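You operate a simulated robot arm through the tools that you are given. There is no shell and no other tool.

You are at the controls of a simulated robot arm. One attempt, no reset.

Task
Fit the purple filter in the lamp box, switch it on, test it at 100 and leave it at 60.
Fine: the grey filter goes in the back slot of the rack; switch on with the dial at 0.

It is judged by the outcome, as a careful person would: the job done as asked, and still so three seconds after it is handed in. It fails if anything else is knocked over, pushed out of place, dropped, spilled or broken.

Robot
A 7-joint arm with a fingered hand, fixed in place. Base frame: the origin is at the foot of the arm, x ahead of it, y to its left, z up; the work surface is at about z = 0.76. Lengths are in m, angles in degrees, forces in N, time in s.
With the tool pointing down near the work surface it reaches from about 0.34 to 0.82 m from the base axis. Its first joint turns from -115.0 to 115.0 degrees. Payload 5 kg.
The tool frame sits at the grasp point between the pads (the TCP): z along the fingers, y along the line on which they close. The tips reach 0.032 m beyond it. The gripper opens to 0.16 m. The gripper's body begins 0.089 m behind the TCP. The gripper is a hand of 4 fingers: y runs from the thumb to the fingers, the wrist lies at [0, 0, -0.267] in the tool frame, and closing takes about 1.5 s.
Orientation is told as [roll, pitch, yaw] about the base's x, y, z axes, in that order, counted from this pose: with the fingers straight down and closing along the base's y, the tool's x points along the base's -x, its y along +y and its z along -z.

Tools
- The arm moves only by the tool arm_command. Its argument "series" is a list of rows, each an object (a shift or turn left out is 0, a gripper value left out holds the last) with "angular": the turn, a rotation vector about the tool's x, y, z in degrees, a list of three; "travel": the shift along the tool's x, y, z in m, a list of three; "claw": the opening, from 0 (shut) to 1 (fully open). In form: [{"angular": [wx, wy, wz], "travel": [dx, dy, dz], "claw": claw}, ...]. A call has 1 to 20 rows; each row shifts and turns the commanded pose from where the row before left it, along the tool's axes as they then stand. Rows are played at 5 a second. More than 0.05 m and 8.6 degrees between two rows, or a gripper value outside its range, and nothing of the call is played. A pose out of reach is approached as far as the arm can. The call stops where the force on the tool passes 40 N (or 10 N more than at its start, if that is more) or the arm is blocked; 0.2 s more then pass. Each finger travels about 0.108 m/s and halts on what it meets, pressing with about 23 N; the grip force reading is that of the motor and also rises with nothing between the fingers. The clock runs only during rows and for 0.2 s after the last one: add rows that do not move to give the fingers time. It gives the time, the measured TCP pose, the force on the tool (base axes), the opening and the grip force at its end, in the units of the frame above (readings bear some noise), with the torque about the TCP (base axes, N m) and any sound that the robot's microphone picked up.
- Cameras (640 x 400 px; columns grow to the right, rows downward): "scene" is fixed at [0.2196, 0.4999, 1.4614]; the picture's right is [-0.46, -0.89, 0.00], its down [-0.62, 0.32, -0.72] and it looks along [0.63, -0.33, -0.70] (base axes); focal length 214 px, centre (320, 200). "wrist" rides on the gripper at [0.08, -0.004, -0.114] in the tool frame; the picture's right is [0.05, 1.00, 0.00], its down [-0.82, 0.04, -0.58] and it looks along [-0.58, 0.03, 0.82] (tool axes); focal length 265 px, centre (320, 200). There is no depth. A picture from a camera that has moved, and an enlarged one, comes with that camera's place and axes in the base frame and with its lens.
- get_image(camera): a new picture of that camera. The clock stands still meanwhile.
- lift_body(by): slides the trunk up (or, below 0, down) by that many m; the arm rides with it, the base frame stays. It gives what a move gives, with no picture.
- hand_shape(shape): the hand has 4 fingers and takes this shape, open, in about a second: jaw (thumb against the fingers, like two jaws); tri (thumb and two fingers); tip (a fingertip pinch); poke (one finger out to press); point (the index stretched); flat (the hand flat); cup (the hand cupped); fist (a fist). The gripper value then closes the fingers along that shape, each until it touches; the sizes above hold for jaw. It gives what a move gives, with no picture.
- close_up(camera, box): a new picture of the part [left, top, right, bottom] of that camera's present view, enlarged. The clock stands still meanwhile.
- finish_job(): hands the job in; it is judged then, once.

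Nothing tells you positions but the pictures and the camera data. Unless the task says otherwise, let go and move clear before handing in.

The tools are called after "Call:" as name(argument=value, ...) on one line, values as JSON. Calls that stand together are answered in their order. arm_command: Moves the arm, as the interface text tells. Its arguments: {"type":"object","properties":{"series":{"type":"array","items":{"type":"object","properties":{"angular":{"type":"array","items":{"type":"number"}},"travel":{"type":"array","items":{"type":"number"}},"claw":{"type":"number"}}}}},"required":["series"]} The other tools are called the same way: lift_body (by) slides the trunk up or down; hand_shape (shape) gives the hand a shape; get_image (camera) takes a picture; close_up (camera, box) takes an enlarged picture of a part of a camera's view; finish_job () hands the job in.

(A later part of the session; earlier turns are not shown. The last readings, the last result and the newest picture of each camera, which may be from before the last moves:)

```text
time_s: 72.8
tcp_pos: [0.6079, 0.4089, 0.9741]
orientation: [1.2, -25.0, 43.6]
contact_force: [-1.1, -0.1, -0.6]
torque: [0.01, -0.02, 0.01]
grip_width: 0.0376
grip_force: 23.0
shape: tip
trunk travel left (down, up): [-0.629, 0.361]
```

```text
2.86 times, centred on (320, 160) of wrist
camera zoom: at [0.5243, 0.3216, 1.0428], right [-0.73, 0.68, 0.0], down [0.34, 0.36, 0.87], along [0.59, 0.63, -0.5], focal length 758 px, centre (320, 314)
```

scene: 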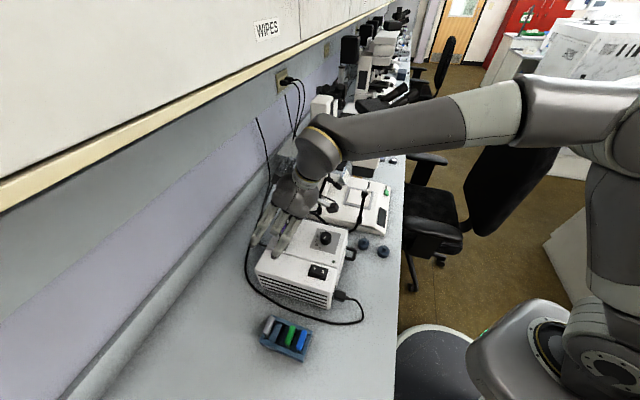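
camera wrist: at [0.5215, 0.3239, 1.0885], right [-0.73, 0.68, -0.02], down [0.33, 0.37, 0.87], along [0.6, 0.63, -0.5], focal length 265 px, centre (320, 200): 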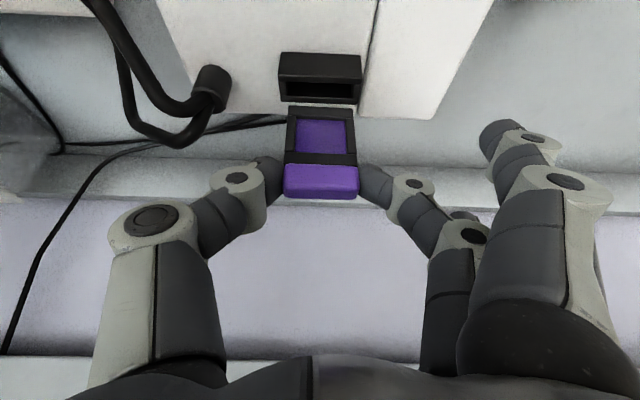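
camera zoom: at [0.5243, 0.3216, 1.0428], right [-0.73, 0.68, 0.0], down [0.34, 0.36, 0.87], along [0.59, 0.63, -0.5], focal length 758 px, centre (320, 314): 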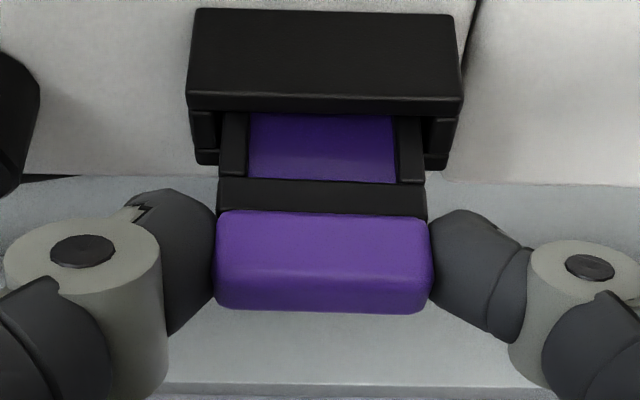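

Almost identical to the seated grey filter; about 4 mm remain. Lowering until it seats.

Call:
arm_command(series=[{"travel": [0.0011, 0, 0.0023]}, {"travel": [0.0011, 0, 0.0023]}, {}])

Call:
close_up(camera="wrist", box=[220, 90, 420, 230])

```text
time_s: 73.5
tcp_pos: [0.6075, 0.4115, 0.9694]
orientation: [1.2, -25.1, 43.7]
contact_force: [0.7, -0.2, 4.7]
torque: [0.02, -0.01, 0.01]
grip_width: 0.0375
grip_force: 23.2
shape: tip
trunk travel left (down, up): [-0.629, 0.361]
```

```text
2.86 times, centred on (320, 160) of wrist
camera zoom: at [0.5239, 0.3222, 1.0383], right [-0.73, 0.68, 0.0], down [0.34, 0.36, 0.87], along [0.6, 0.63, -0.49], focal length 758 px, centre (320, 314)
```

zoom: 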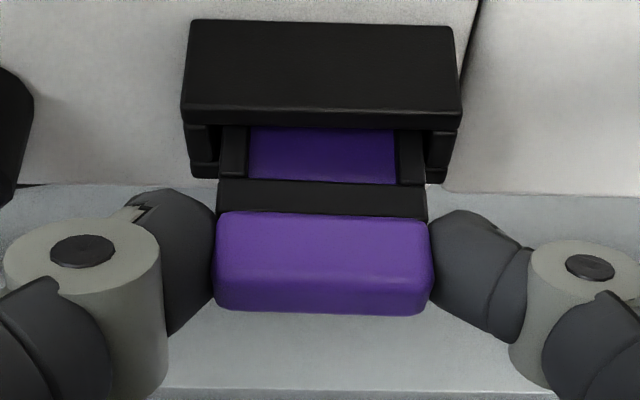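

Purple is seated at exactly the height the grey filter had (z 0.9694, 5 N contact). Releasing.

Call:
arm_command(series=[{"claw": 0.3}, {"claw": 0.42}, {}, {}, {}])

Call:
close_up(camera="wrist", box=[220, 90, 420, 230])

```text
time_s: 74.8
tcp_pos: [0.6069, 0.4114, 0.9688]
orientation: [1.3, -25.0, 43.7]
contact_force: [-0.5, 0.1, -0.3]
torque: [0.01, 0.0, 0.03]
grip_width: 0.0665
grip_force: 0.0
shape: tip
trunk travel left (down, up): [-0.629, 0.361]
```

```text
2.86 times, centred on (320, 160) of wrist
camera zoom: at [0.5239, 0.3223, 1.0376], right [-0.73, 0.68, 0.0], down [0.34, 0.36, 0.87], along [0.59, 0.63, -0.5], focal length 758 px, centre (320, 314)
```

zoom: 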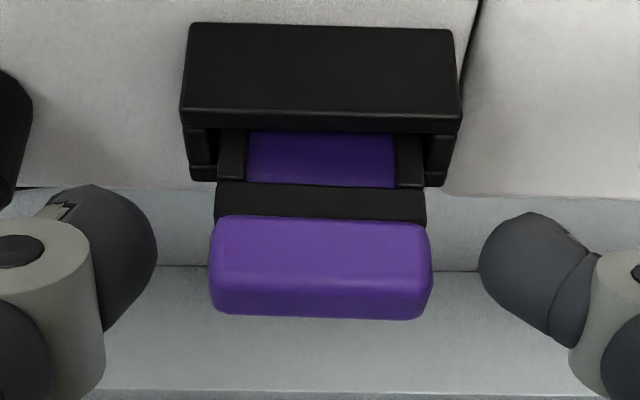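

The purple filter stands fitted in the holder. I'll back the hand away along its own axis and look at the dial and switch from close by.

Call:
arm_command(series=[{"travel": [0, 0, -0.02]}, {"travel": [0, 0, -0.02]}, {"travel": [0, 0, -0.02]}, {"travel": [0, 0, -0.02]}, {"angular": [0.9, 0, -0.4], "travel": [0.03, -0.01, 0]}, {"travel": [0.03, -0.01, 0]}, {}, {}])

Call:
get_image(camera="wrist")

Call:
get_image(camera="scene")

```text
time_s: 76.5
tcp_pos: [0.5589, 0.331, 1.0143]
orientation: [0.0, -25.0, 44.1]
contact_force: [0.6, 0.2, -1.1]
torque: [-0.02, 0.0, -0.01]
grip_width: 0.0666
grip_force: 0.0
shape: tip
trunk travel left (down, up): [-0.629, 0.361]
```

```text
taken
camera wrist: at [0.4742, 0.2441, 1.0838], right [-0.73, 0.68, -0.02], down [0.33, 0.37, 0.87], along [0.6, 0.63, -0.5], focal length 265 px, centre (320, 200)
```

wrist: 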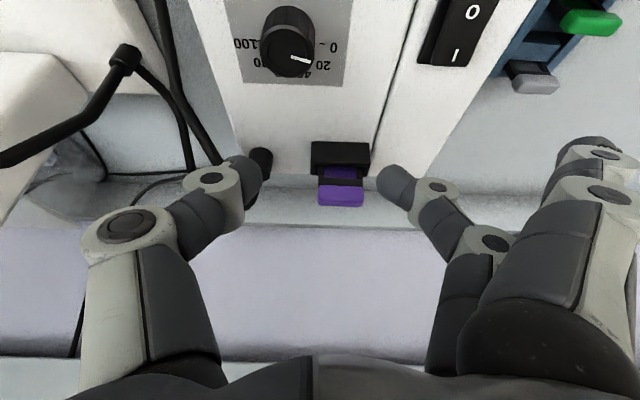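

```text
taken
```

scene: 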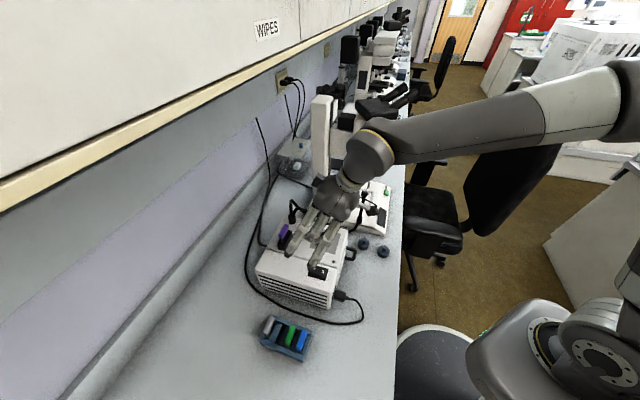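

Now zooming in on the dial and the switch.

Call:
close_up(camera="wrist", box=[225, 0, 355, 90])

Call:
close_up(camera="wrist", box=[400, 0, 510, 80])

Call:
close_up(camera="scene", box=[300, 220, 350, 290])

```text
4.44 times, centred on (290, 45) of wrist
camera zoom: at [0.4742, 0.2441, 1.0838], right [-0.73, 0.68, -0.02], down [0.33, 0.37, 0.87], along [0.6, 0.63, -0.5], focal length 1180 px, centre (453, 889)
```

zoom: 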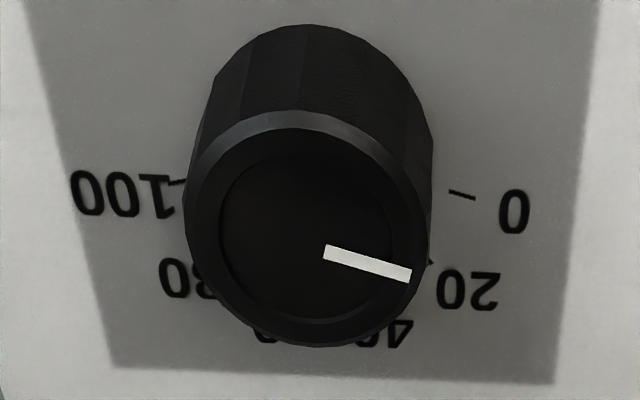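

```text
5.00 times, centred on (455, 40) of wrist
camera zoom: at [0.4742, 0.2441, 1.0838], right [-0.73, 0.68, -0.02], down [0.33, 0.37, 0.87], along [0.6, 0.63, -0.5], focal length 1327 px, centre (-355, 1000)
```

zoom: 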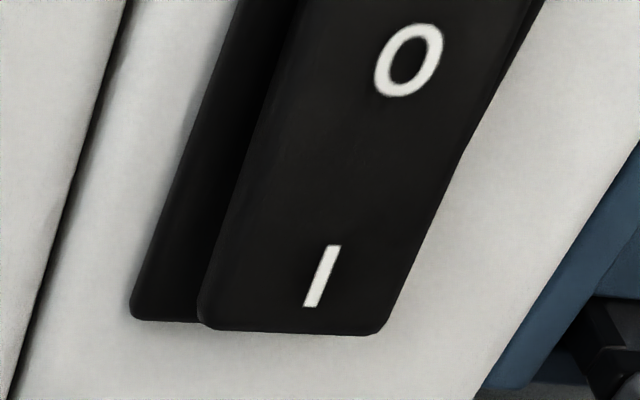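

```text
5.71 times, centred on (325, 255) of scene
camera zoom: at [0.2196, 0.4999, 1.4614], right [-0.46, -0.89, 0.0], down [-0.62, 0.32, -0.72], along [0.63, -0.33, -0.7], focal length 1226 px, centre (291, -114)
```

zoom: 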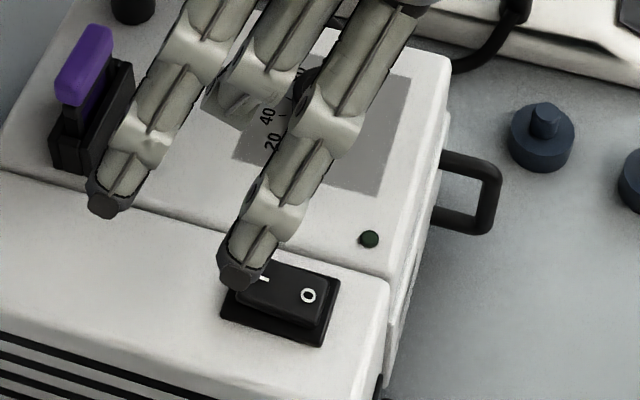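

The dial scale runs about 144° from "0" (left as printed) clockwise to "100", and the pointer looks to be close to 0 already; the switch's "I" end is on the wall side and the lamp LED is dark. I want a steeper view of the dial to be sure, so I'll reduce the hand's lean and look from more directly above.

Call:
arm_command(series=[{"angular": [0, 7.5, 0]}, {"angular": [0, 7.5, 0]}, {"travel": [-0.0244, -0.019, 0.0172]}, {}, {}])

Call:
get_image(camera="wrist")

Call:
close_up(camera="wrist", box=[265, 0, 385, 90])

Call:
get_image(camera="scene")

```text
time_s: 77.8
tcp_pos: [0.5935, 0.3369, 1.003]
orientation: [0.0, -10.0, 44.2]
contact_force: [-0.1, 0.6, -0.3]
torque: [0.01, 0.0, -0.05]
grip_width: 0.0664
grip_force: 0.1
shape: tip
trunk travel left (down, up): [-0.629, 0.361]
```

```text
taken
camera wrist: at [0.5245, 0.2648, 1.1016], right [-0.73, 0.68, -0.01], down [0.48, 0.52, 0.71], along [0.49, 0.52, -0.7], focal length 265 px, centre (320, 200)
```

wrist: 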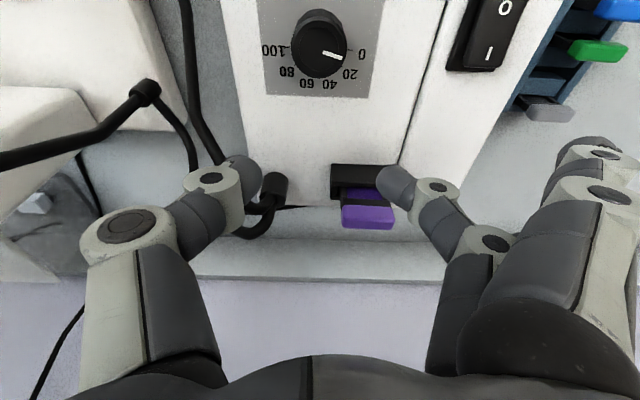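

```text
4.44 times, centred on (325, 45) of wrist
camera zoom: at [0.5245, 0.2648, 1.1016], right [-0.73, 0.68, -0.01], down [0.48, 0.52, 0.71], along [0.49, 0.52, -0.7], focal length 1180 px, centre (298, 889)
```

zoom: 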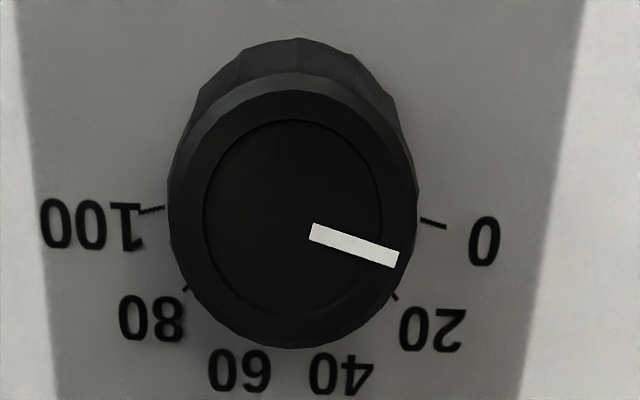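

```text
taken
```

scene: 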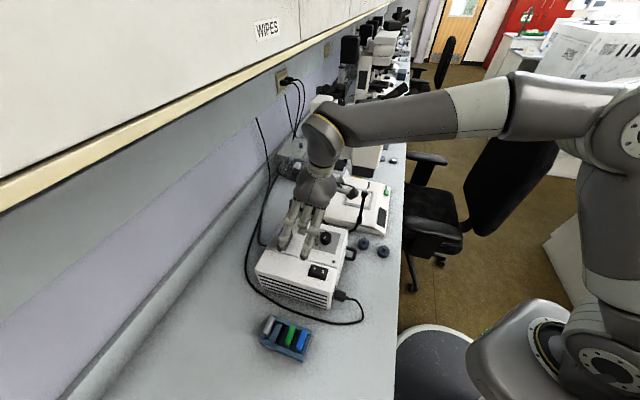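

Seen from above, the pointer is parallel to the 0 mark – the dial is already at 0, so I leave it and switch on first. I'll move up to open space and form the "poke" hand.

Call:
arm_command(series=[{"travel": [0.0232, 0, -0.027]}, {"travel": [0.0232, 0, -0.027]}, {"travel": [0.0232, 0, -0.027]}, {"travel": [0.0232, 0.02, -0.027]}, {}])

Call:
hand_shape(shape="poke")

Call:
get_image(camera="wrist")

Call:
get_image(camera="scene")

```text
time_s: 79.0
tcp_pos: [0.5008, 0.2764, 1.0929]
orientation: [0.0, -10.0, 44.1]
contact_force: [0.1, 0.9, -1.0]
torque: [0.01, -0.03, 0.0]
grip_width: 0.0665
grip_force: 0.0
shape: tip
trunk travel left (down, up): [-0.629, 0.361]
```

```text
time_s: 79.8
tcp_pos: [0.5015, 0.2752, 1.0943]
orientation: [0.1, -10.0, 44.1]
contact_force: [0.5, 0.5, -0.2]
torque: [-0.03, 0.01, -0.02]
grip_width: 0.0
grip_force: 0.0
shape: poke
trunk travel left (down, up): [-0.629, 0.361]
```

```text
taken
camera wrist: at [0.4324, 0.2036, 1.1919], right [-0.73, 0.68, -0.01], down [0.48, 0.52, 0.71], along [0.49, 0.52, -0.7], focal length 265 px, centre (320, 200)
```

wrist: 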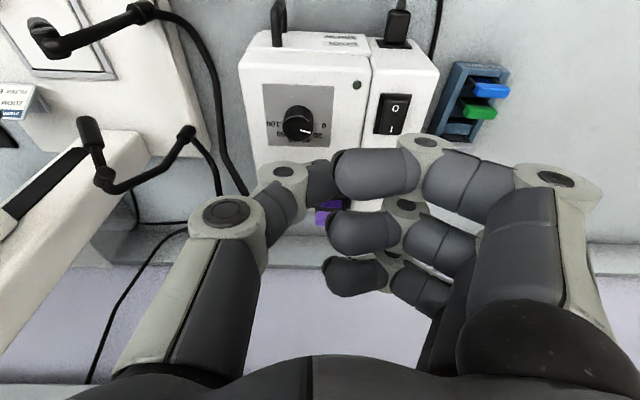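

```text
taken
```

scene: 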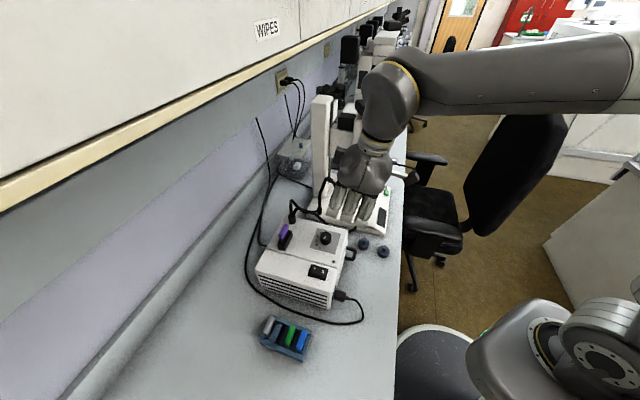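

I need to see which finger the poke shape extends. Zooming in on the hand.

Call:
close_up(camera="scene", box=[310, 120, 420, 240])

Call:
close_up(camera="wrist", box=[180, 110, 620, 385])

```text
3.33 times, centred on (365, 180) of scene
camera zoom: at [0.2196, 0.4999, 1.4614], right [-0.46, -0.89, 0.0], down [-0.62, 0.32, -0.72], along [0.63, -0.33, -0.7], focal length 715 px, centre (170, 267)
```

zoom: 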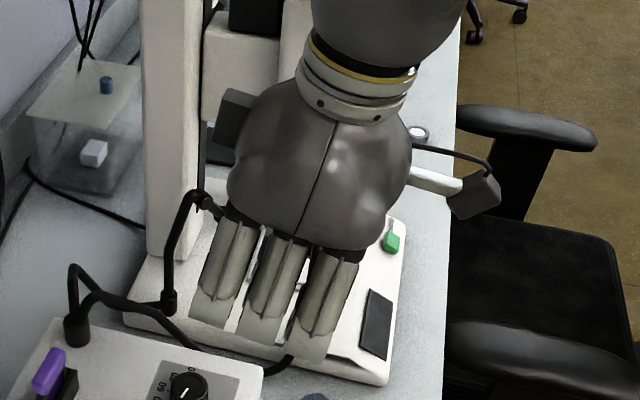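

```text
1.45 times, centred on (400, 248) of wrist
camera zoom: at [0.4324, 0.2036, 1.1919], right [-0.73, 0.68, -0.01], down [0.48, 0.52, 0.71], along [0.49, 0.52, -0.7], focal length 386 px, centre (204, 131)
```

zoom: 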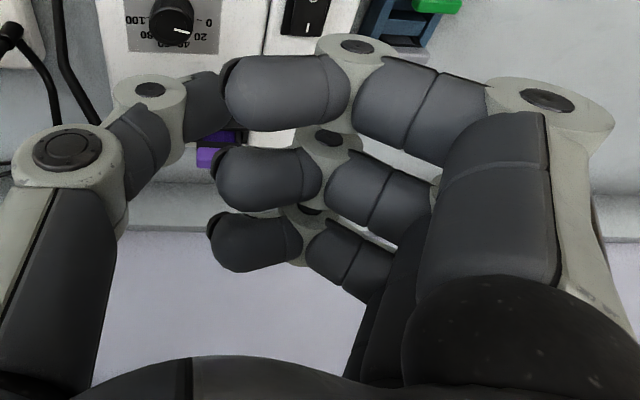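

All fingers look curled at the moment, maybe because of the held opening value. I'll command the opening to 1 in free air and look.

Call:
arm_command(series=[{"claw": 1.0}, {}, {}, {}, {}, {}, {}])

Call:
get_image(camera="wrist")

Call:
close_up(camera="scene", box=[310, 120, 420, 240])

```text
time_s: 81.5
tcp_pos: [0.5018, 0.2754, 1.094]
orientation: [0.1, -10.0, 44.1]
contact_force: [0.4, 0.5, -0.1]
torque: [0.03, 0.0, 0.01]
grip_width: 0.0003
grip_force: 0.1
shape: poke
trunk travel left (down, up): [-0.629, 0.361]
```

```text
taken
camera wrist: at [0.4324, 0.2036, 1.1919], right [-0.73, 0.68, -0.01], down [0.48, 0.52, 0.71], along [0.49, 0.52, -0.7], focal length 265 px, centre (320, 200)
```

wrist: 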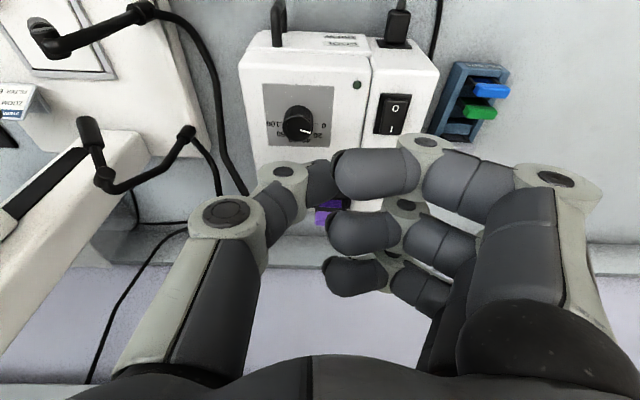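

```text
3.33 times, centred on (365, 180) of scene
camera zoom: at [0.2196, 0.4999, 1.4614], right [-0.46, -0.89, 0.0], down [-0.62, 0.32, -0.72], along [0.63, -0.33, -0.7], focal length 715 px, centre (170, 267)
```

zoom: 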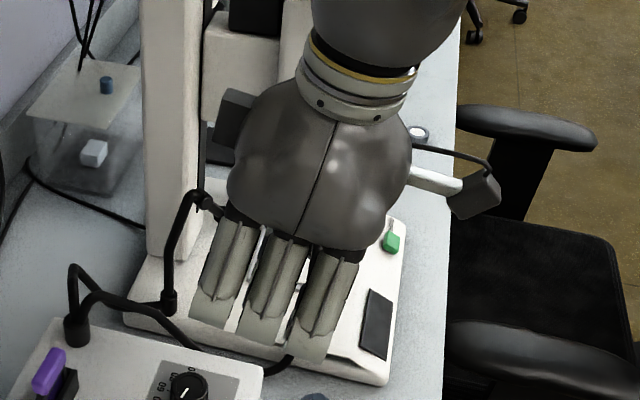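

The poke shape doesn't extend usefully here. I'll try "point" (index stretched).

Call:
hand_shape(shape="point")

Call:
get_image(camera="wrist")

Call:
close_up(camera="scene", box=[300, 120, 420, 250])

```text
time_s: 82.3
tcp_pos: [0.5008, 0.2749, 1.0939]
orientation: [0.2, -10.0, 44.1]
contact_force: [-0.8, 0.2, 0.8]
torque: [0.02, 0.0, -0.02]
grip_width: 0.1517
grip_force: 0.1
shape: point
trunk travel left (down, up): [-0.629, 0.361]
```

```text
taken
camera wrist: at [0.4323, 0.2036, 1.1919], right [-0.73, 0.68, -0.01], down [0.48, 0.52, 0.71], along [0.49, 0.52, -0.7], focal length 265 px, centre (320, 200)
```

wrist: 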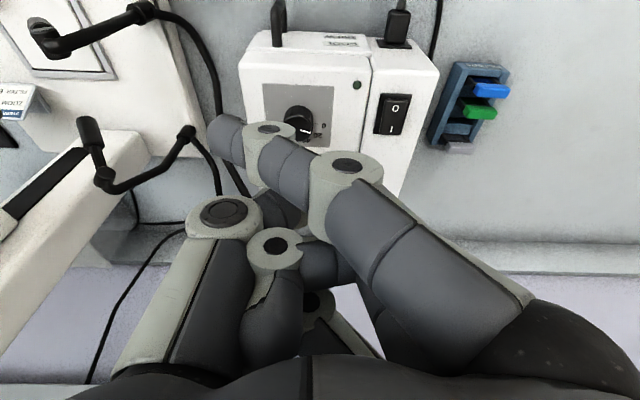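

```text
3.08 times, centred on (360, 185) of scene
camera zoom: at [0.2196, 0.4999, 1.4614], right [-0.46, -0.89, 0.0], down [-0.62, 0.32, -0.72], along [0.63, -0.33, -0.7], focal length 660 px, centre (197, 246)
```

zoom: 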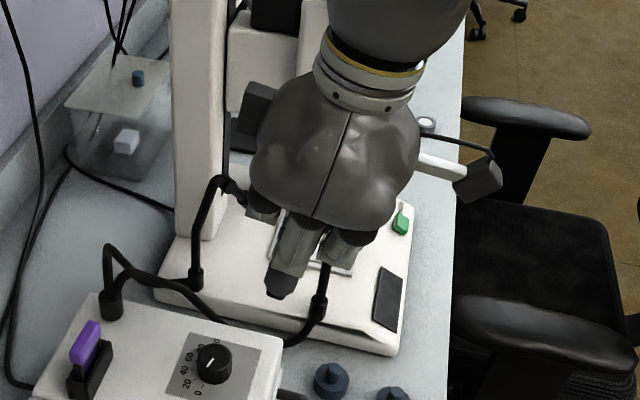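

In "point", one finger is stretched out beyond the others. I'll measure where its tip is with zoomed views from both cameras.

Call:
close_up(camera="wrist", box=[180, 90, 400, 250])

Call:
close_up(camera="scene", box=[330, 180, 380, 230])

```text
2.50 times, centred on (290, 170) of wrist
camera zoom: at [0.4323, 0.2036, 1.1919], right [-0.73, 0.68, -0.01], down [0.48, 0.52, 0.71], along [0.49, 0.52, -0.7], focal length 664 px, centre (395, 275)
```

zoom: 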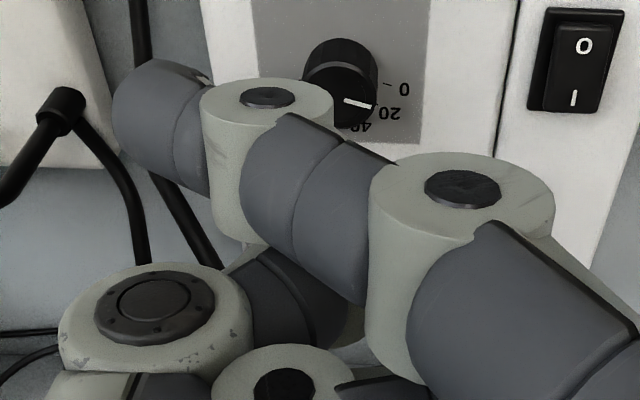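

```text
8.00 times, centred on (355, 205) of scene
camera zoom: at [0.2196, 0.4999, 1.4614], right [-0.46, -0.89, 0.0], down [-0.62, 0.32, -0.72], along [0.63, -0.33, -0.7], focal length 1716 px, centre (40, 160)
```

zoom: 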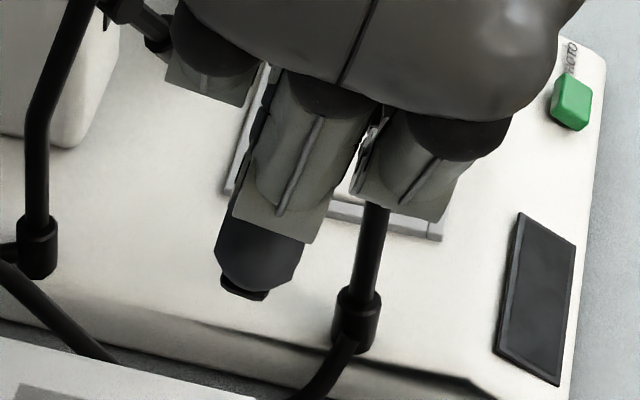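

I have it: the stretched fingertip sits about 80 mm to the thumb side and ~97 mm beyond the TCP, well clear of everything else – good for pressing. The "I" end of the switch is at roughly (0.61 wall-normal, z 0.913); I'll bring the fingertip above it and check.

Call:
arm_command(series=[{"travel": [-0.0116, 0.0417, 0.002]}, {"travel": [-0.0116, 0.0417, 0.002]}, {"travel": [-0.0116, 0.0417, 0.002]}, {"travel": [-0.0116, 0.0417, 0.002]}, {}, {"travel": [0.0047, 0, 0.0266]}, {"travel": [0.0047, 0, 0.0266]}, {}, {}])

Call:
get_image(camera="wrist")

Call:
close_up(camera="wrist", box=[180, 60, 400, 220])

Call:
close_up(camera="scene", box=[270, 220, 370, 300])

```text
time_s: 84.3
tcp_pos: [0.4192, 0.4266, 1.0376]
orientation: [0.1, -10.0, 44.1]
contact_force: [-0.1, 0.4, 0.9]
torque: [-0.02, 0.0, 0.03]
grip_width: 0.1522
grip_force: 0.0
shape: point
trunk travel left (down, up): [-0.629, 0.361]
```

```text
taken
camera wrist: at [0.3501, 0.3546, 1.1363], right [-0.73, 0.68, -0.01], down [0.48, 0.52, 0.71], along [0.49, 0.52, -0.7], focal length 265 px, centre (320, 200)
```

wrist: 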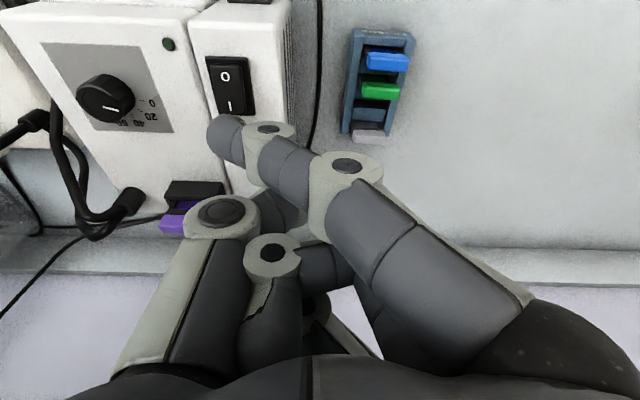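

```text
2.50 times, centred on (290, 140) of wrist
camera zoom: at [0.3501, 0.3546, 1.1363], right [-0.73, 0.68, -0.01], down [0.48, 0.52, 0.71], along [0.49, 0.52, -0.7], focal length 664 px, centre (395, 350)
```

zoom: 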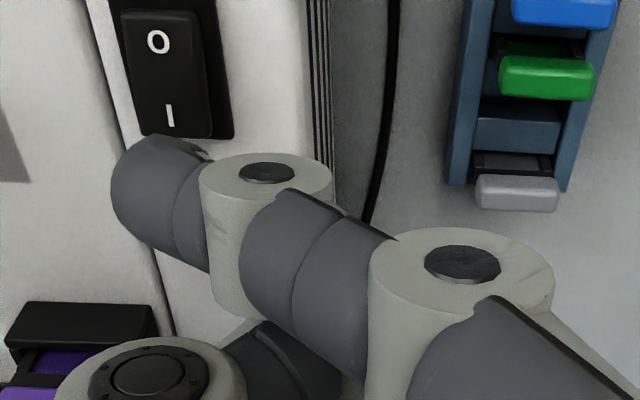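

```text
5.00 times, centred on (320, 260) of scene
camera zoom: at [0.2196, 0.4999, 1.4614], right [-0.46, -0.89, 0.0], down [-0.62, 0.32, -0.72], along [0.63, -0.33, -0.7], focal length 1072 px, centre (320, -100)
```

zoom: 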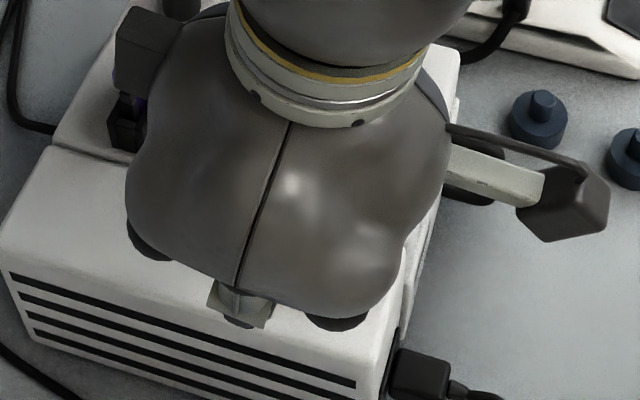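

The fingertip is right above the "I" end with about 28 mm to go. Moving down in stages and listening for the click.

Call:
arm_command(series=[{"travel": [0.001, 0, 0.0055]}, {"travel": [0.001, 0, 0.0055]}, {"travel": [0.001, 0, 0.0055]}, {"travel": [0.0007, 0, 0.004]}, {}])

Call:
close_up(camera="wrist", box=[180, 60, 400, 220])

```text
time_s: 85.5
tcp_pos: [0.4174, 0.427, 1.0177]
orientation: [0.1, -10.0, 44.1]
contact_force: [0.1, 0.0, -0.2]
torque: [0.0, 0.01, 0.01]
grip_width: 0.1523
grip_force: 0.0
shape: point
trunk travel left (down, up): [-0.629, 0.361]
```

```text
2.50 times, centred on (290, 140) of wrist
camera zoom: at [0.3486, 0.3562, 1.1164], right [-0.73, 0.68, -0.01], down [0.48, 0.52, 0.71], along [0.49, 0.52, -0.7], focal length 664 px, centre (395, 350)
```

zoom: 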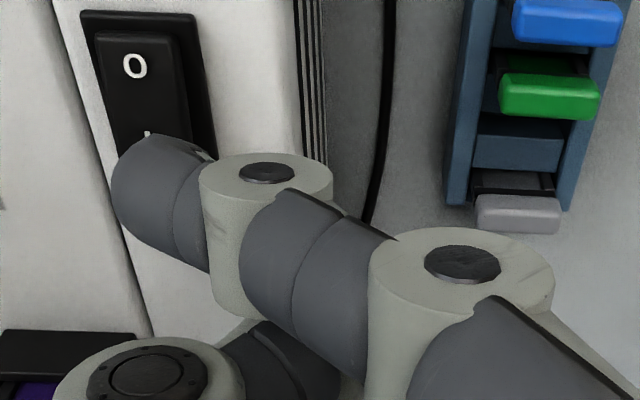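

Call:
arm_command(series=[{"travel": [0.0007, 0, 0.004]}, {"travel": [0.0007, 0, 0.004]}, {}])

```text
time_s: 86.3
tcp_pos: [0.4177, 0.4276, 1.0095]
orientation: [0.1, -10.0, 44.1]
contact_force: [0.8, 1.5, 0.1]
torque: [0.04, 0.01, 0.0]
grip_width: 0.1526
grip_force: 0.1
shape: point
trunk travel left (down, up): [-0.629, 0.361]
```

Call:
arm_command(series=[{"travel": [0.0005, 0, 0.003]}, {"travel": [0.0005, 0, 0.003]}, {}])

Call:
close_up(camera="wrist", box=[180, 60, 400, 220])

```text
time_s: 87.2
tcp_pos: [0.4166, 0.4293, 1.0034]
orientation: [0.1, -10.0, 44.1]
contact_force: [0.0, 0.9, -0.1]
torque: [0.04, 0.02, -0.01]
grip_width: 0.1522
grip_force: 0.1
shape: point
trunk travel left (down, up): [-0.629, 0.361]
```

```text
2.50 times, centred on (290, 140) of wrist
camera zoom: at [0.3483, 0.3564, 1.1021], right [-0.73, 0.68, -0.01], down [0.48, 0.52, 0.71], along [0.49, 0.52, -0.7], focal length 664 px, centre (395, 350)
```

zoom: 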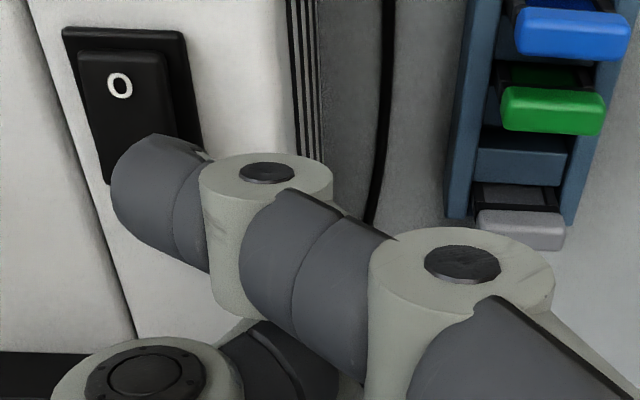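

Not touching yet. Continuing down slowly.

Call:
arm_command(series=[{"travel": [0.0005, -0.0005, 0.003]}, {"travel": [0.0005, 0, 0.003]}, {}])

Call:
arm_command(series=[{"travel": [0.0005, 0, 0.003]}, {"travel": [0.0005, 0, 0.003]}, {}])

```text
time_s: 88.0
tcp_pos: [0.4175, 0.4265, 0.9982]
orientation: [0.1, -10.0, 44.1]
contact_force: [-0.7, 0.8, 0.2]
torque: [-0.02, -0.01, 0.01]
grip_width: 0.1524
grip_force: 0.0
shape: point
trunk travel left (down, up): [-0.629, 0.361]
```

```text
time_s: 88.8
tcp_pos: [0.4177, 0.4284, 0.9922]
orientation: [0.1, -10.1, 44.0]
contact_force: [-0.3, 0.0, 1.2]
torque: [-0.01, 0.02, 0.04]
grip_width: 0.1521
grip_force: 0.2
shape: point
trunk travel left (down, up): [-0.629, 0.361]
```

Call:
close_up(camera="wrist", box=[180, 60, 400, 220])

Call:
close_up(camera="scene", box=[280, 230, 350, 290])

```text
2.50 times, centred on (290, 140) of wrist
camera zoom: at [0.3486, 0.356, 1.0906], right [-0.73, 0.68, -0.01], down [0.48, 0.52, 0.71], along [0.49, 0.52, -0.7], focal length 664 px, centre (395, 350)
```

zoom: 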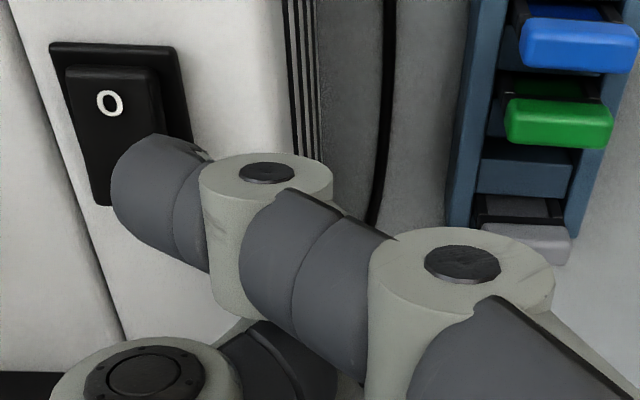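

```text
6.67 times, centred on (315, 260) of scene
camera zoom: at [0.2196, 0.4999, 1.4614], right [-0.46, -0.89, 0.0], down [-0.62, 0.32, -0.72], along [0.63, -0.33, -0.7], focal length 1430 px, centre (353, -200)
```

zoom: 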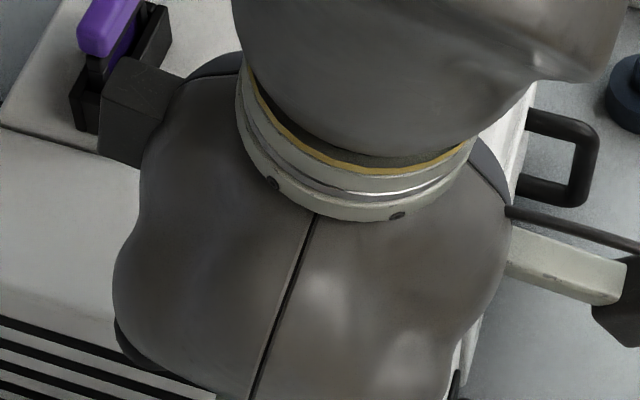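

The fingertip isn't where I thought (no contact even though it should have touched), so this shape isn't reliable. I'll lift away and use the well-known tip pinch, closed, as a pressing tool instead.

Call:
arm_command(series=[{"travel": [-0.005, 0, -0.0284]}, {"travel": [-0.005, 0, -0.0284]}, {"travel": [-0.005, 0, -0.0284]}, {}])

Call:
hand_shape(shape="tip")

Call:
arm_command(series=[{"claw": 0.0}, {}, {}, {}, {}, {}, {}, {}])

Call:
get_image(camera="wrist")

Call:
close_up(camera="scene", box=[220, 160, 380, 320])

```text
time_s: 89.8
tcp_pos: [0.4183, 0.4289, 1.0776]
orientation: [0.0, -9.9, 44.2]
contact_force: [-0.9, 0.4, 0.4]
torque: [-0.01, -0.02, -0.01]
grip_width: 0.1523
grip_force: 0.1
shape: point
trunk travel left (down, up): [-0.629, 0.361]
```

```text
time_s: 90.7
tcp_pos: [0.4178, 0.4289, 1.0775]
orientation: [0.1, -10.1, 44.1]
contact_force: [0.7, -0.5, -0.5]
torque: [0.01, -0.02, 0.02]
grip_width: 0.1599
grip_force: 0.0
shape: tip
trunk travel left (down, up): [-0.629, 0.361]
```

```text
time_s: 92.5
tcp_pos: [0.4186, 0.4283, 1.0772]
orientation: [0.0, -10.0, 44.1]
contact_force: [0.5, 0.6, -0.6]
torque: [-0.01, 0.02, -0.02]
grip_width: 0.0001
grip_force: 23.0
shape: tip
trunk travel left (down, up): [-0.629, 0.361]
```

```text
taken
camera wrist: at [0.3494, 0.357, 1.1758], right [-0.73, 0.68, -0.01], down [0.48, 0.52, 0.71], along [0.49, 0.52, -0.7], focal length 265 px, centre (320, 200)
```

wrist: 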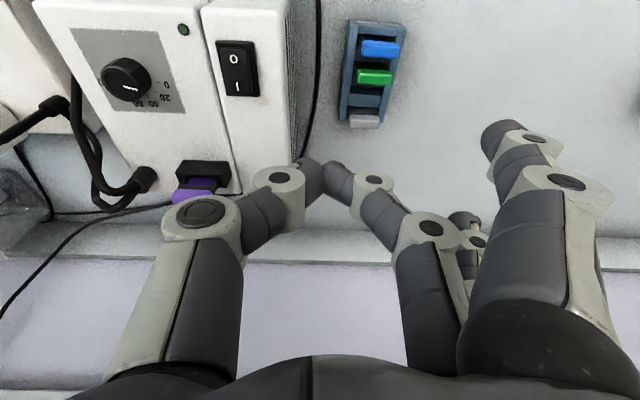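

```text
2.50 times, centred on (300, 240) of scene
camera zoom: at [0.2196, 0.4999, 1.4614], right [-0.46, -0.89, 0.0], down [-0.62, 0.32, -0.72], along [0.63, -0.33, -0.7], focal length 536 px, centre (370, 100)
```

zoom: 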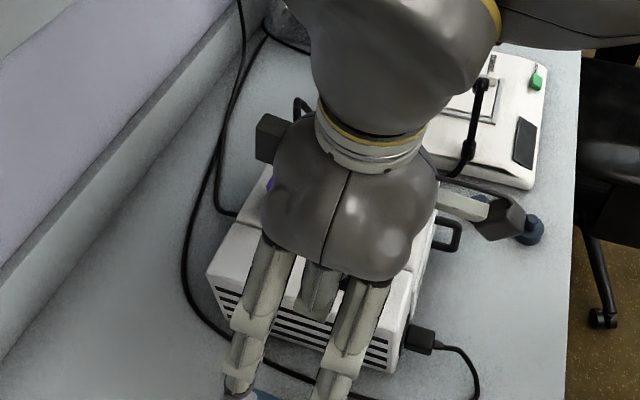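

The closed pinch makes a neat blunt tip. I'll bring it above the "I" end of the switch and verify before pressing.

Call:
arm_command(series=[{"travel": [-0.0032, -0.0414, 0.0006]}, {"travel": [-0.0032, -0.0414, 0.0006]}, {}, {"travel": [0.0059, 0, 0.0335]}, {"travel": [0.0059, 0, 0.0335]}, {"travel": [0.0059, 0, 0.0335]}, {}, {}])

Call:
get_image(camera="wrist")

Call:
close_up(camera="wrist", box=[250, 60, 410, 200])

```text
time_s: 94.2
tcp_pos: [0.479, 0.3708, 0.9762]
orientation: [0.1, -9.9, 44.1]
contact_force: [-0.7, -0.3, -0.3]
torque: [0.01, 0.0, 0.01]
grip_width: 0.0001
grip_force: 22.3
shape: tip
trunk travel left (down, up): [-0.629, 0.361]
```

```text
taken
camera wrist: at [0.4097, 0.2992, 1.0737], right [-0.73, 0.68, -0.01], down [0.48, 0.52, 0.71], along [0.49, 0.52, -0.7], focal length 265 px, centre (320, 200)
```

wrist: 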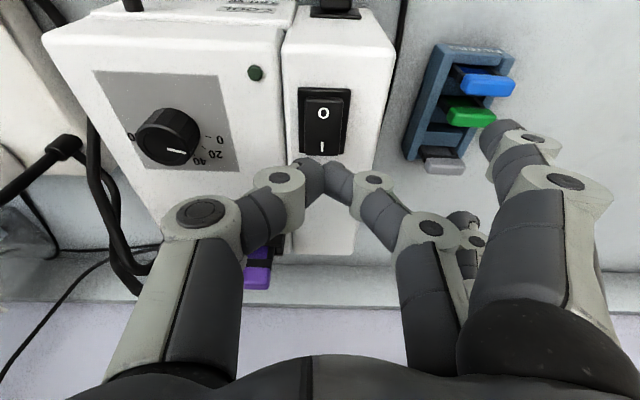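

```text
2.86 times, centred on (330, 130) of wrist
camera zoom: at [0.4097, 0.2992, 1.0737], right [-0.73, 0.68, -0.01], down [0.48, 0.52, 0.71], along [0.49, 0.52, -0.7], focal length 758 px, centre (291, 400)
```

zoom: 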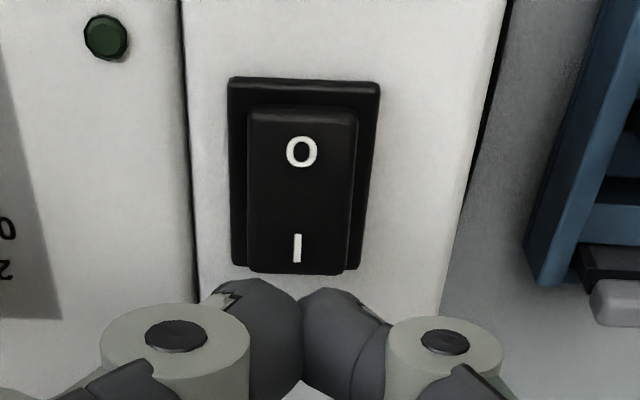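

The view confirms the "I" end is raised (switch off) and my fingertips are just beyond it. Shifting 6 mm wall-ward and descending to just above it.

Call:
arm_command(series=[{"travel": [-0.001, 0, 0.0113]}, {"travel": [-0.001, 0, 0.0113]}, {}, {}])

Call:
close_up(camera="wrist", box=[250, 60, 410, 200])

```text
time_s: 95.2
tcp_pos: [0.4828, 0.3755, 0.954]
orientation: [0.1, -10.0, 44.1]
contact_force: [-0.4, -0.1, -0.8]
torque: [-0.03, 0.0, -0.03]
grip_width: 0.0003
grip_force: 23.5
shape: tip
trunk travel left (down, up): [-0.629, 0.361]
```

```text
2.86 times, centred on (330, 130) of wrist
camera zoom: at [0.4147, 0.3042, 1.0516], right [-0.73, 0.68, -0.01], down [0.48, 0.52, 0.71], along [0.49, 0.52, -0.7], focal length 758 px, centre (291, 400)
```

zoom: 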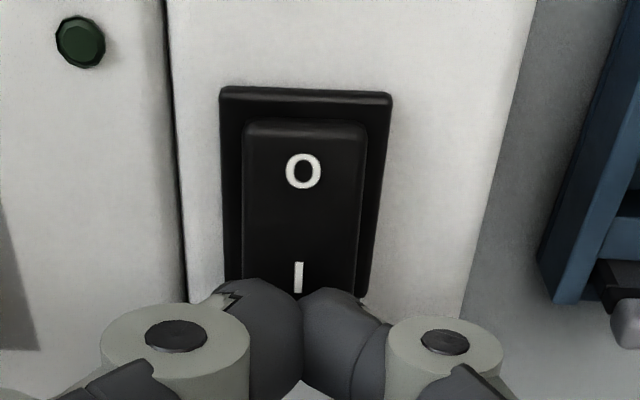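

Tips are just above the raised "I" end. Pressing down in 3 mm steps.

Call:
arm_command(series=[{"travel": [0.0005, 0, 0.003]}, {"travel": [0.0005, 0, 0.003]}, {}])

Call:
arm_command(series=[{"travel": [0.0005, 0, 0.003]}, {}])

```text
time_s: 96.0
tcp_pos: [0.4849, 0.3766, 0.9479]
orientation: [0.1, -10.0, 44.2]
contact_force: [0.3, -0.1, -1.2]
torque: [0.0, 0.01, 0.02]
grip_width: 0.0002
grip_force: 22.8
shape: tip
trunk travel left (down, up): [-0.629, 0.361]
```

```text
time_s: 96.7
tcp_pos: [0.4836, 0.3767, 0.9442]
orientation: [0.2, -9.9, 44.2]
contact_force: [0.0, 0.2, 1.4]
torque: [-0.01, -0.04, 0.0]
grip_width: 0.0
grip_force: 23.7
shape: tip
trunk travel left (down, up): [-0.629, 0.361]
```

Call:
arm_command(series=[{"travel": [0.0005, 0, 0.003]}, {}])

Call:
close_up(camera="wrist", box=[250, 60, 410, 200])

```text
time_s: 97.2
tcp_pos: [0.4845, 0.376, 0.9425]
orientation: [0.1, -10.2, 44.3]
contact_force: [2.0, -2.8, 15.0]
torque: [-0.2, -0.16, -0.03]
grip_width: 0.0
grip_force: 23.4
shape: tip
trunk travel left (down, up): [-0.629, 0.361]
```

```text
2.86 times, centred on (330, 130) of wrist
camera zoom: at [0.4148, 0.3047, 1.0415], right [-0.73, 0.68, -0.01], down [0.47, 0.52, 0.71], along [0.49, 0.52, -0.7], focal length 758 px, centre (291, 400)
```

zoom: 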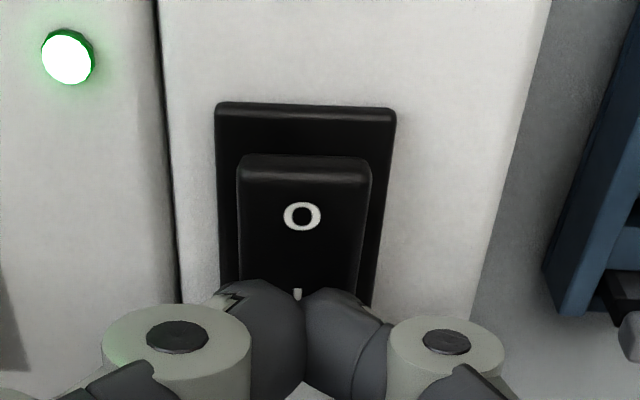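

The lamp LED lit up green – the switch is on with the dial at 0. Lifting off and checking that it stays on.

Call:
arm_command(series=[{"travel": [-0.0035, 0, -0.0197]}, {"travel": [-0.0035, 0, -0.0197]}, {"travel": [-0.0035, 0, -0.0197]}, {}, {}])

Call:
get_image(camera="wrist")

Call:
get_image(camera="scene")

```text
time_s: 98.5
tcp_pos: [0.4835, 0.3773, 1.0033]
orientation: [0.1, -9.9, 44.1]
contact_force: [0.0, -0.4, 0.7]
torque: [-0.01, 0.01, 0.01]
grip_width: 0.0001
grip_force: 23.4
shape: tip
trunk travel left (down, up): [-0.629, 0.361]
```

```text
taken
camera wrist: at [0.4144, 0.3064, 1.1011], right [-0.73, 0.68, -0.01], down [0.48, 0.52, 0.71], along [0.49, 0.52, -0.7], focal length 265 px, centre (320, 200)
```

wrist: 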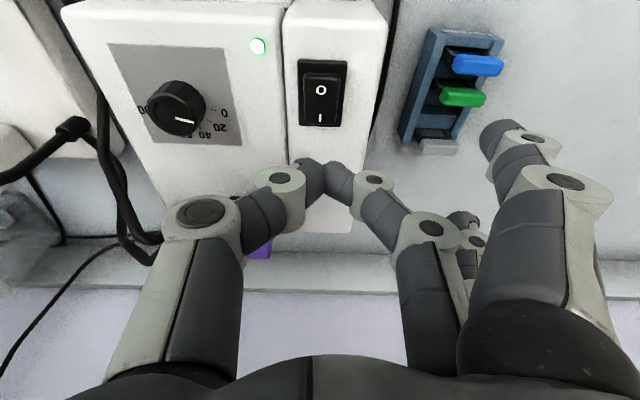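

```text
taken
```

scene: 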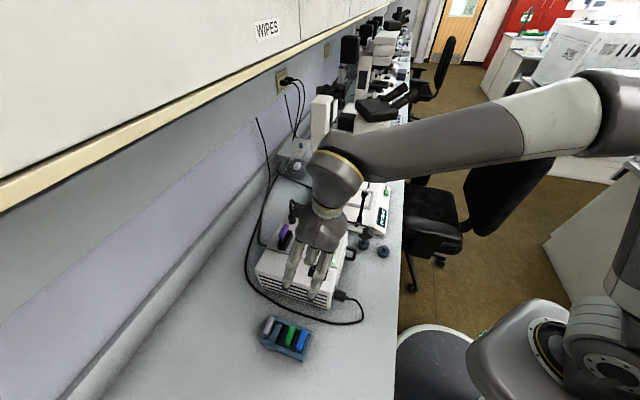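

The LED stays on. Now for the dial: I'll form the jaw hand, set the tool vertical and move above the knob.

Call:
hand_shape(shape="jaw")

Call:
arm_command(series=[{"angular": [0, 5, 0], "claw": 0.5}, {"angular": [0, 5, 0]}, {"travel": [0, -0.0362, 0]}, {"travel": [0, -0.0362, 0]}, {"travel": [0, -0.0362, 0]}, {}, {}, {}])

Call:
get_image(camera="wrist")

Call:
get_image(camera="scene")

```text
time_s: 99.3
tcp_pos: [0.4837, 0.3784, 1.0028]
orientation: [0.1, -10.0, 44.1]
contact_force: [-0.6, 0.9, 0.6]
torque: [0.01, -0.01, -0.02]
grip_width: 0.1602
grip_force: 0.0
shape: jaw
trunk travel left (down, up): [-0.629, 0.361]
```

```text
time_s: 101.2
tcp_pos: [0.558, 0.2995, 1.0015]
orientation: [0.1, 0.0, 44.3]
contact_force: [-0.6, -0.6, 0.2]
torque: [-0.01, -0.04, -0.01]
grip_width: 0.0806
grip_force: 0.0
shape: jaw
trunk travel left (down, up): [-0.629, 0.361]
```

```text
taken
camera wrist: at [0.5033, 0.2412, 1.1159], right [-0.73, 0.68, 0.0], down [0.56, 0.6, 0.58], along [0.39, 0.42, -0.82], focal length 265 px, centre (320, 200)
```

wrist: 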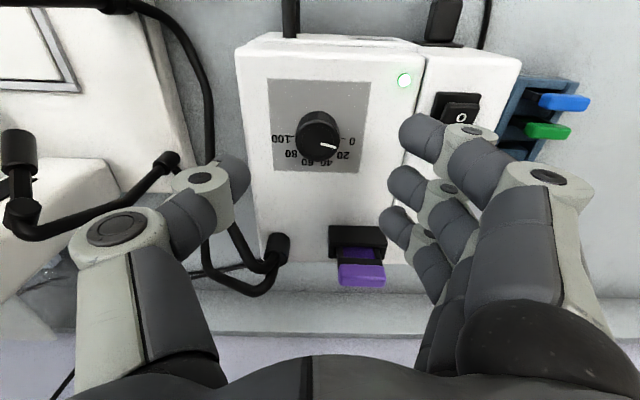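

```text
taken
```

scene: 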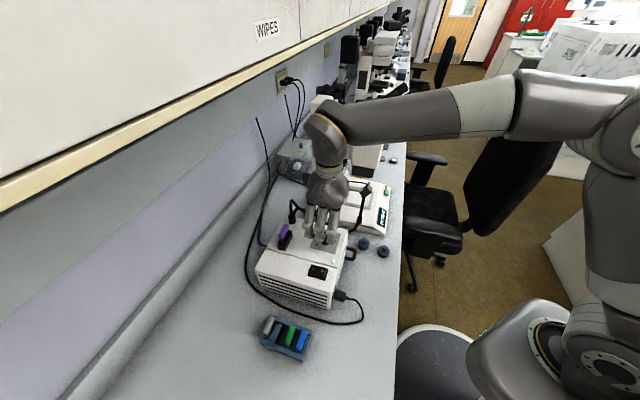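

The knob is almost exactly under the tool axis. Zooming to fine-tune.

Call:
close_up(camera="wrist", box=[265, 80, 375, 190])

```text
3.64 times, centred on (320, 135) of wrist
camera zoom: at [0.5033, 0.2412, 1.1159], right [-0.73, 0.68, 0.0], down [0.56, 0.6, 0.58], along [0.39, 0.42, -0.82], focal length 965 px, centre (320, 436)
```

zoom: 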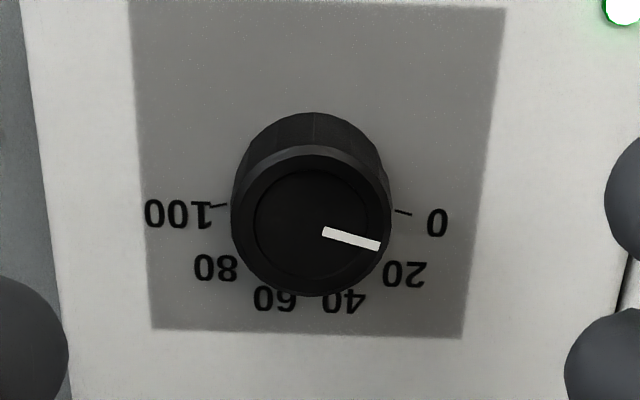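

Multi-view fit puts the knob axis at (0.613, −0.1745) in my wall frame, top at z = 0.914, panel at 0.889, diameter ≈ 36 mm. I'll centre on it, turn the hand to the starting yaw, set the opening to 60 mm and come down partly to check.

Call:
arm_command(series=[{"travel": [-0.0037, -0.0015, 0], "claw": 0.4}, {"angular": [0, 0, -7]}, {"angular": [0, 0, -7]}, {}, {}])

Call:
close_up(camera="wrist", box=[220, 70, 420, 230])

```text
time_s: 102.3
tcp_pos: [0.5623, 0.3016, 1.0021]
orientation: [0.0, 0.0, 58.2]
contact_force: [-0.1, -0.2, -0.5]
torque: [0.02, 0.01, -0.03]
grip_width: 0.0649
grip_force: 0.0
shape: jaw
trunk travel left (down, up): [-0.629, 0.361]
```

```text
2.50 times, centred on (320, 150) of wrist
camera zoom: at [0.5228, 0.2305, 1.116], right [-0.88, 0.48, 0.0], down [0.39, 0.71, 0.58], along [0.28, 0.51, -0.82], focal length 664 px, centre (320, 325)
```

zoom: 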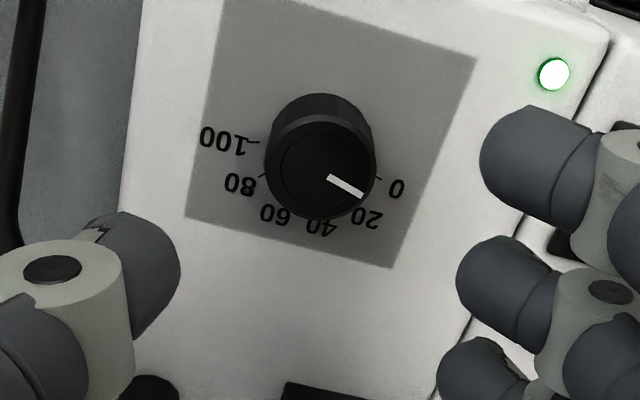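

Centred well. Lowering onto the knob with the fingertips stopping about 3 mm above the panel.

Call:
arm_command(series=[{"travel": [0, 0, 0.02]}, {"travel": [0, 0, 0.02]}, {"travel": [0, 0, 0.02]}, {"travel": [0, 0, 0.014]}, {}, {}])

Call:
get_image(camera="wrist")

Call:
close_up(camera="wrist", box=[220, 110, 420, 270])

```text
time_s: 103.8
tcp_pos: [0.5636, 0.3003, 0.9286]
orientation: [0.1, 0.1, 58.1]
contact_force: [-0.6, 0.8, 0.0]
torque: [-0.01, 0.01, 0.03]
grip_width: 0.0646
grip_force: 0.0
shape: jaw
trunk travel left (down, up): [-0.629, 0.361]
```

```text
taken
camera wrist: at [0.5236, 0.2299, 1.0431], right [-0.88, 0.48, 0.0], down [0.4, 0.71, 0.58], along [0.28, 0.51, -0.82], focal length 265 px, centre (320, 200)
```

wrist: 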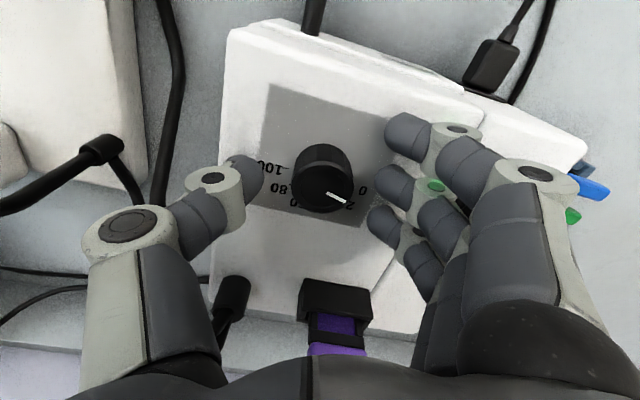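

```text
2.50 times, centred on (320, 190) of wrist
camera zoom: at [0.5236, 0.2299, 1.0431], right [-0.88, 0.48, 0.0], down [0.4, 0.71, 0.58], along [0.28, 0.51, -0.82], focal length 664 px, centre (320, 225)
```

zoom: 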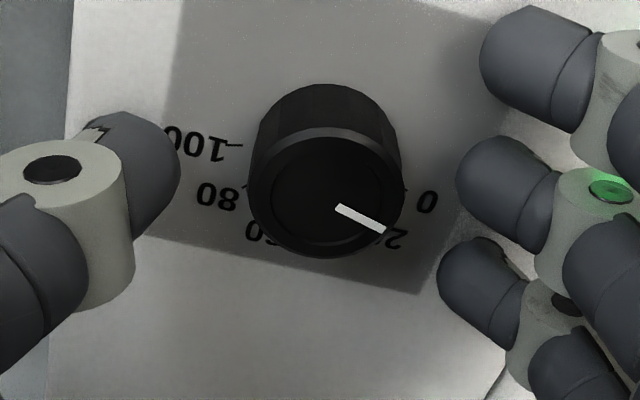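

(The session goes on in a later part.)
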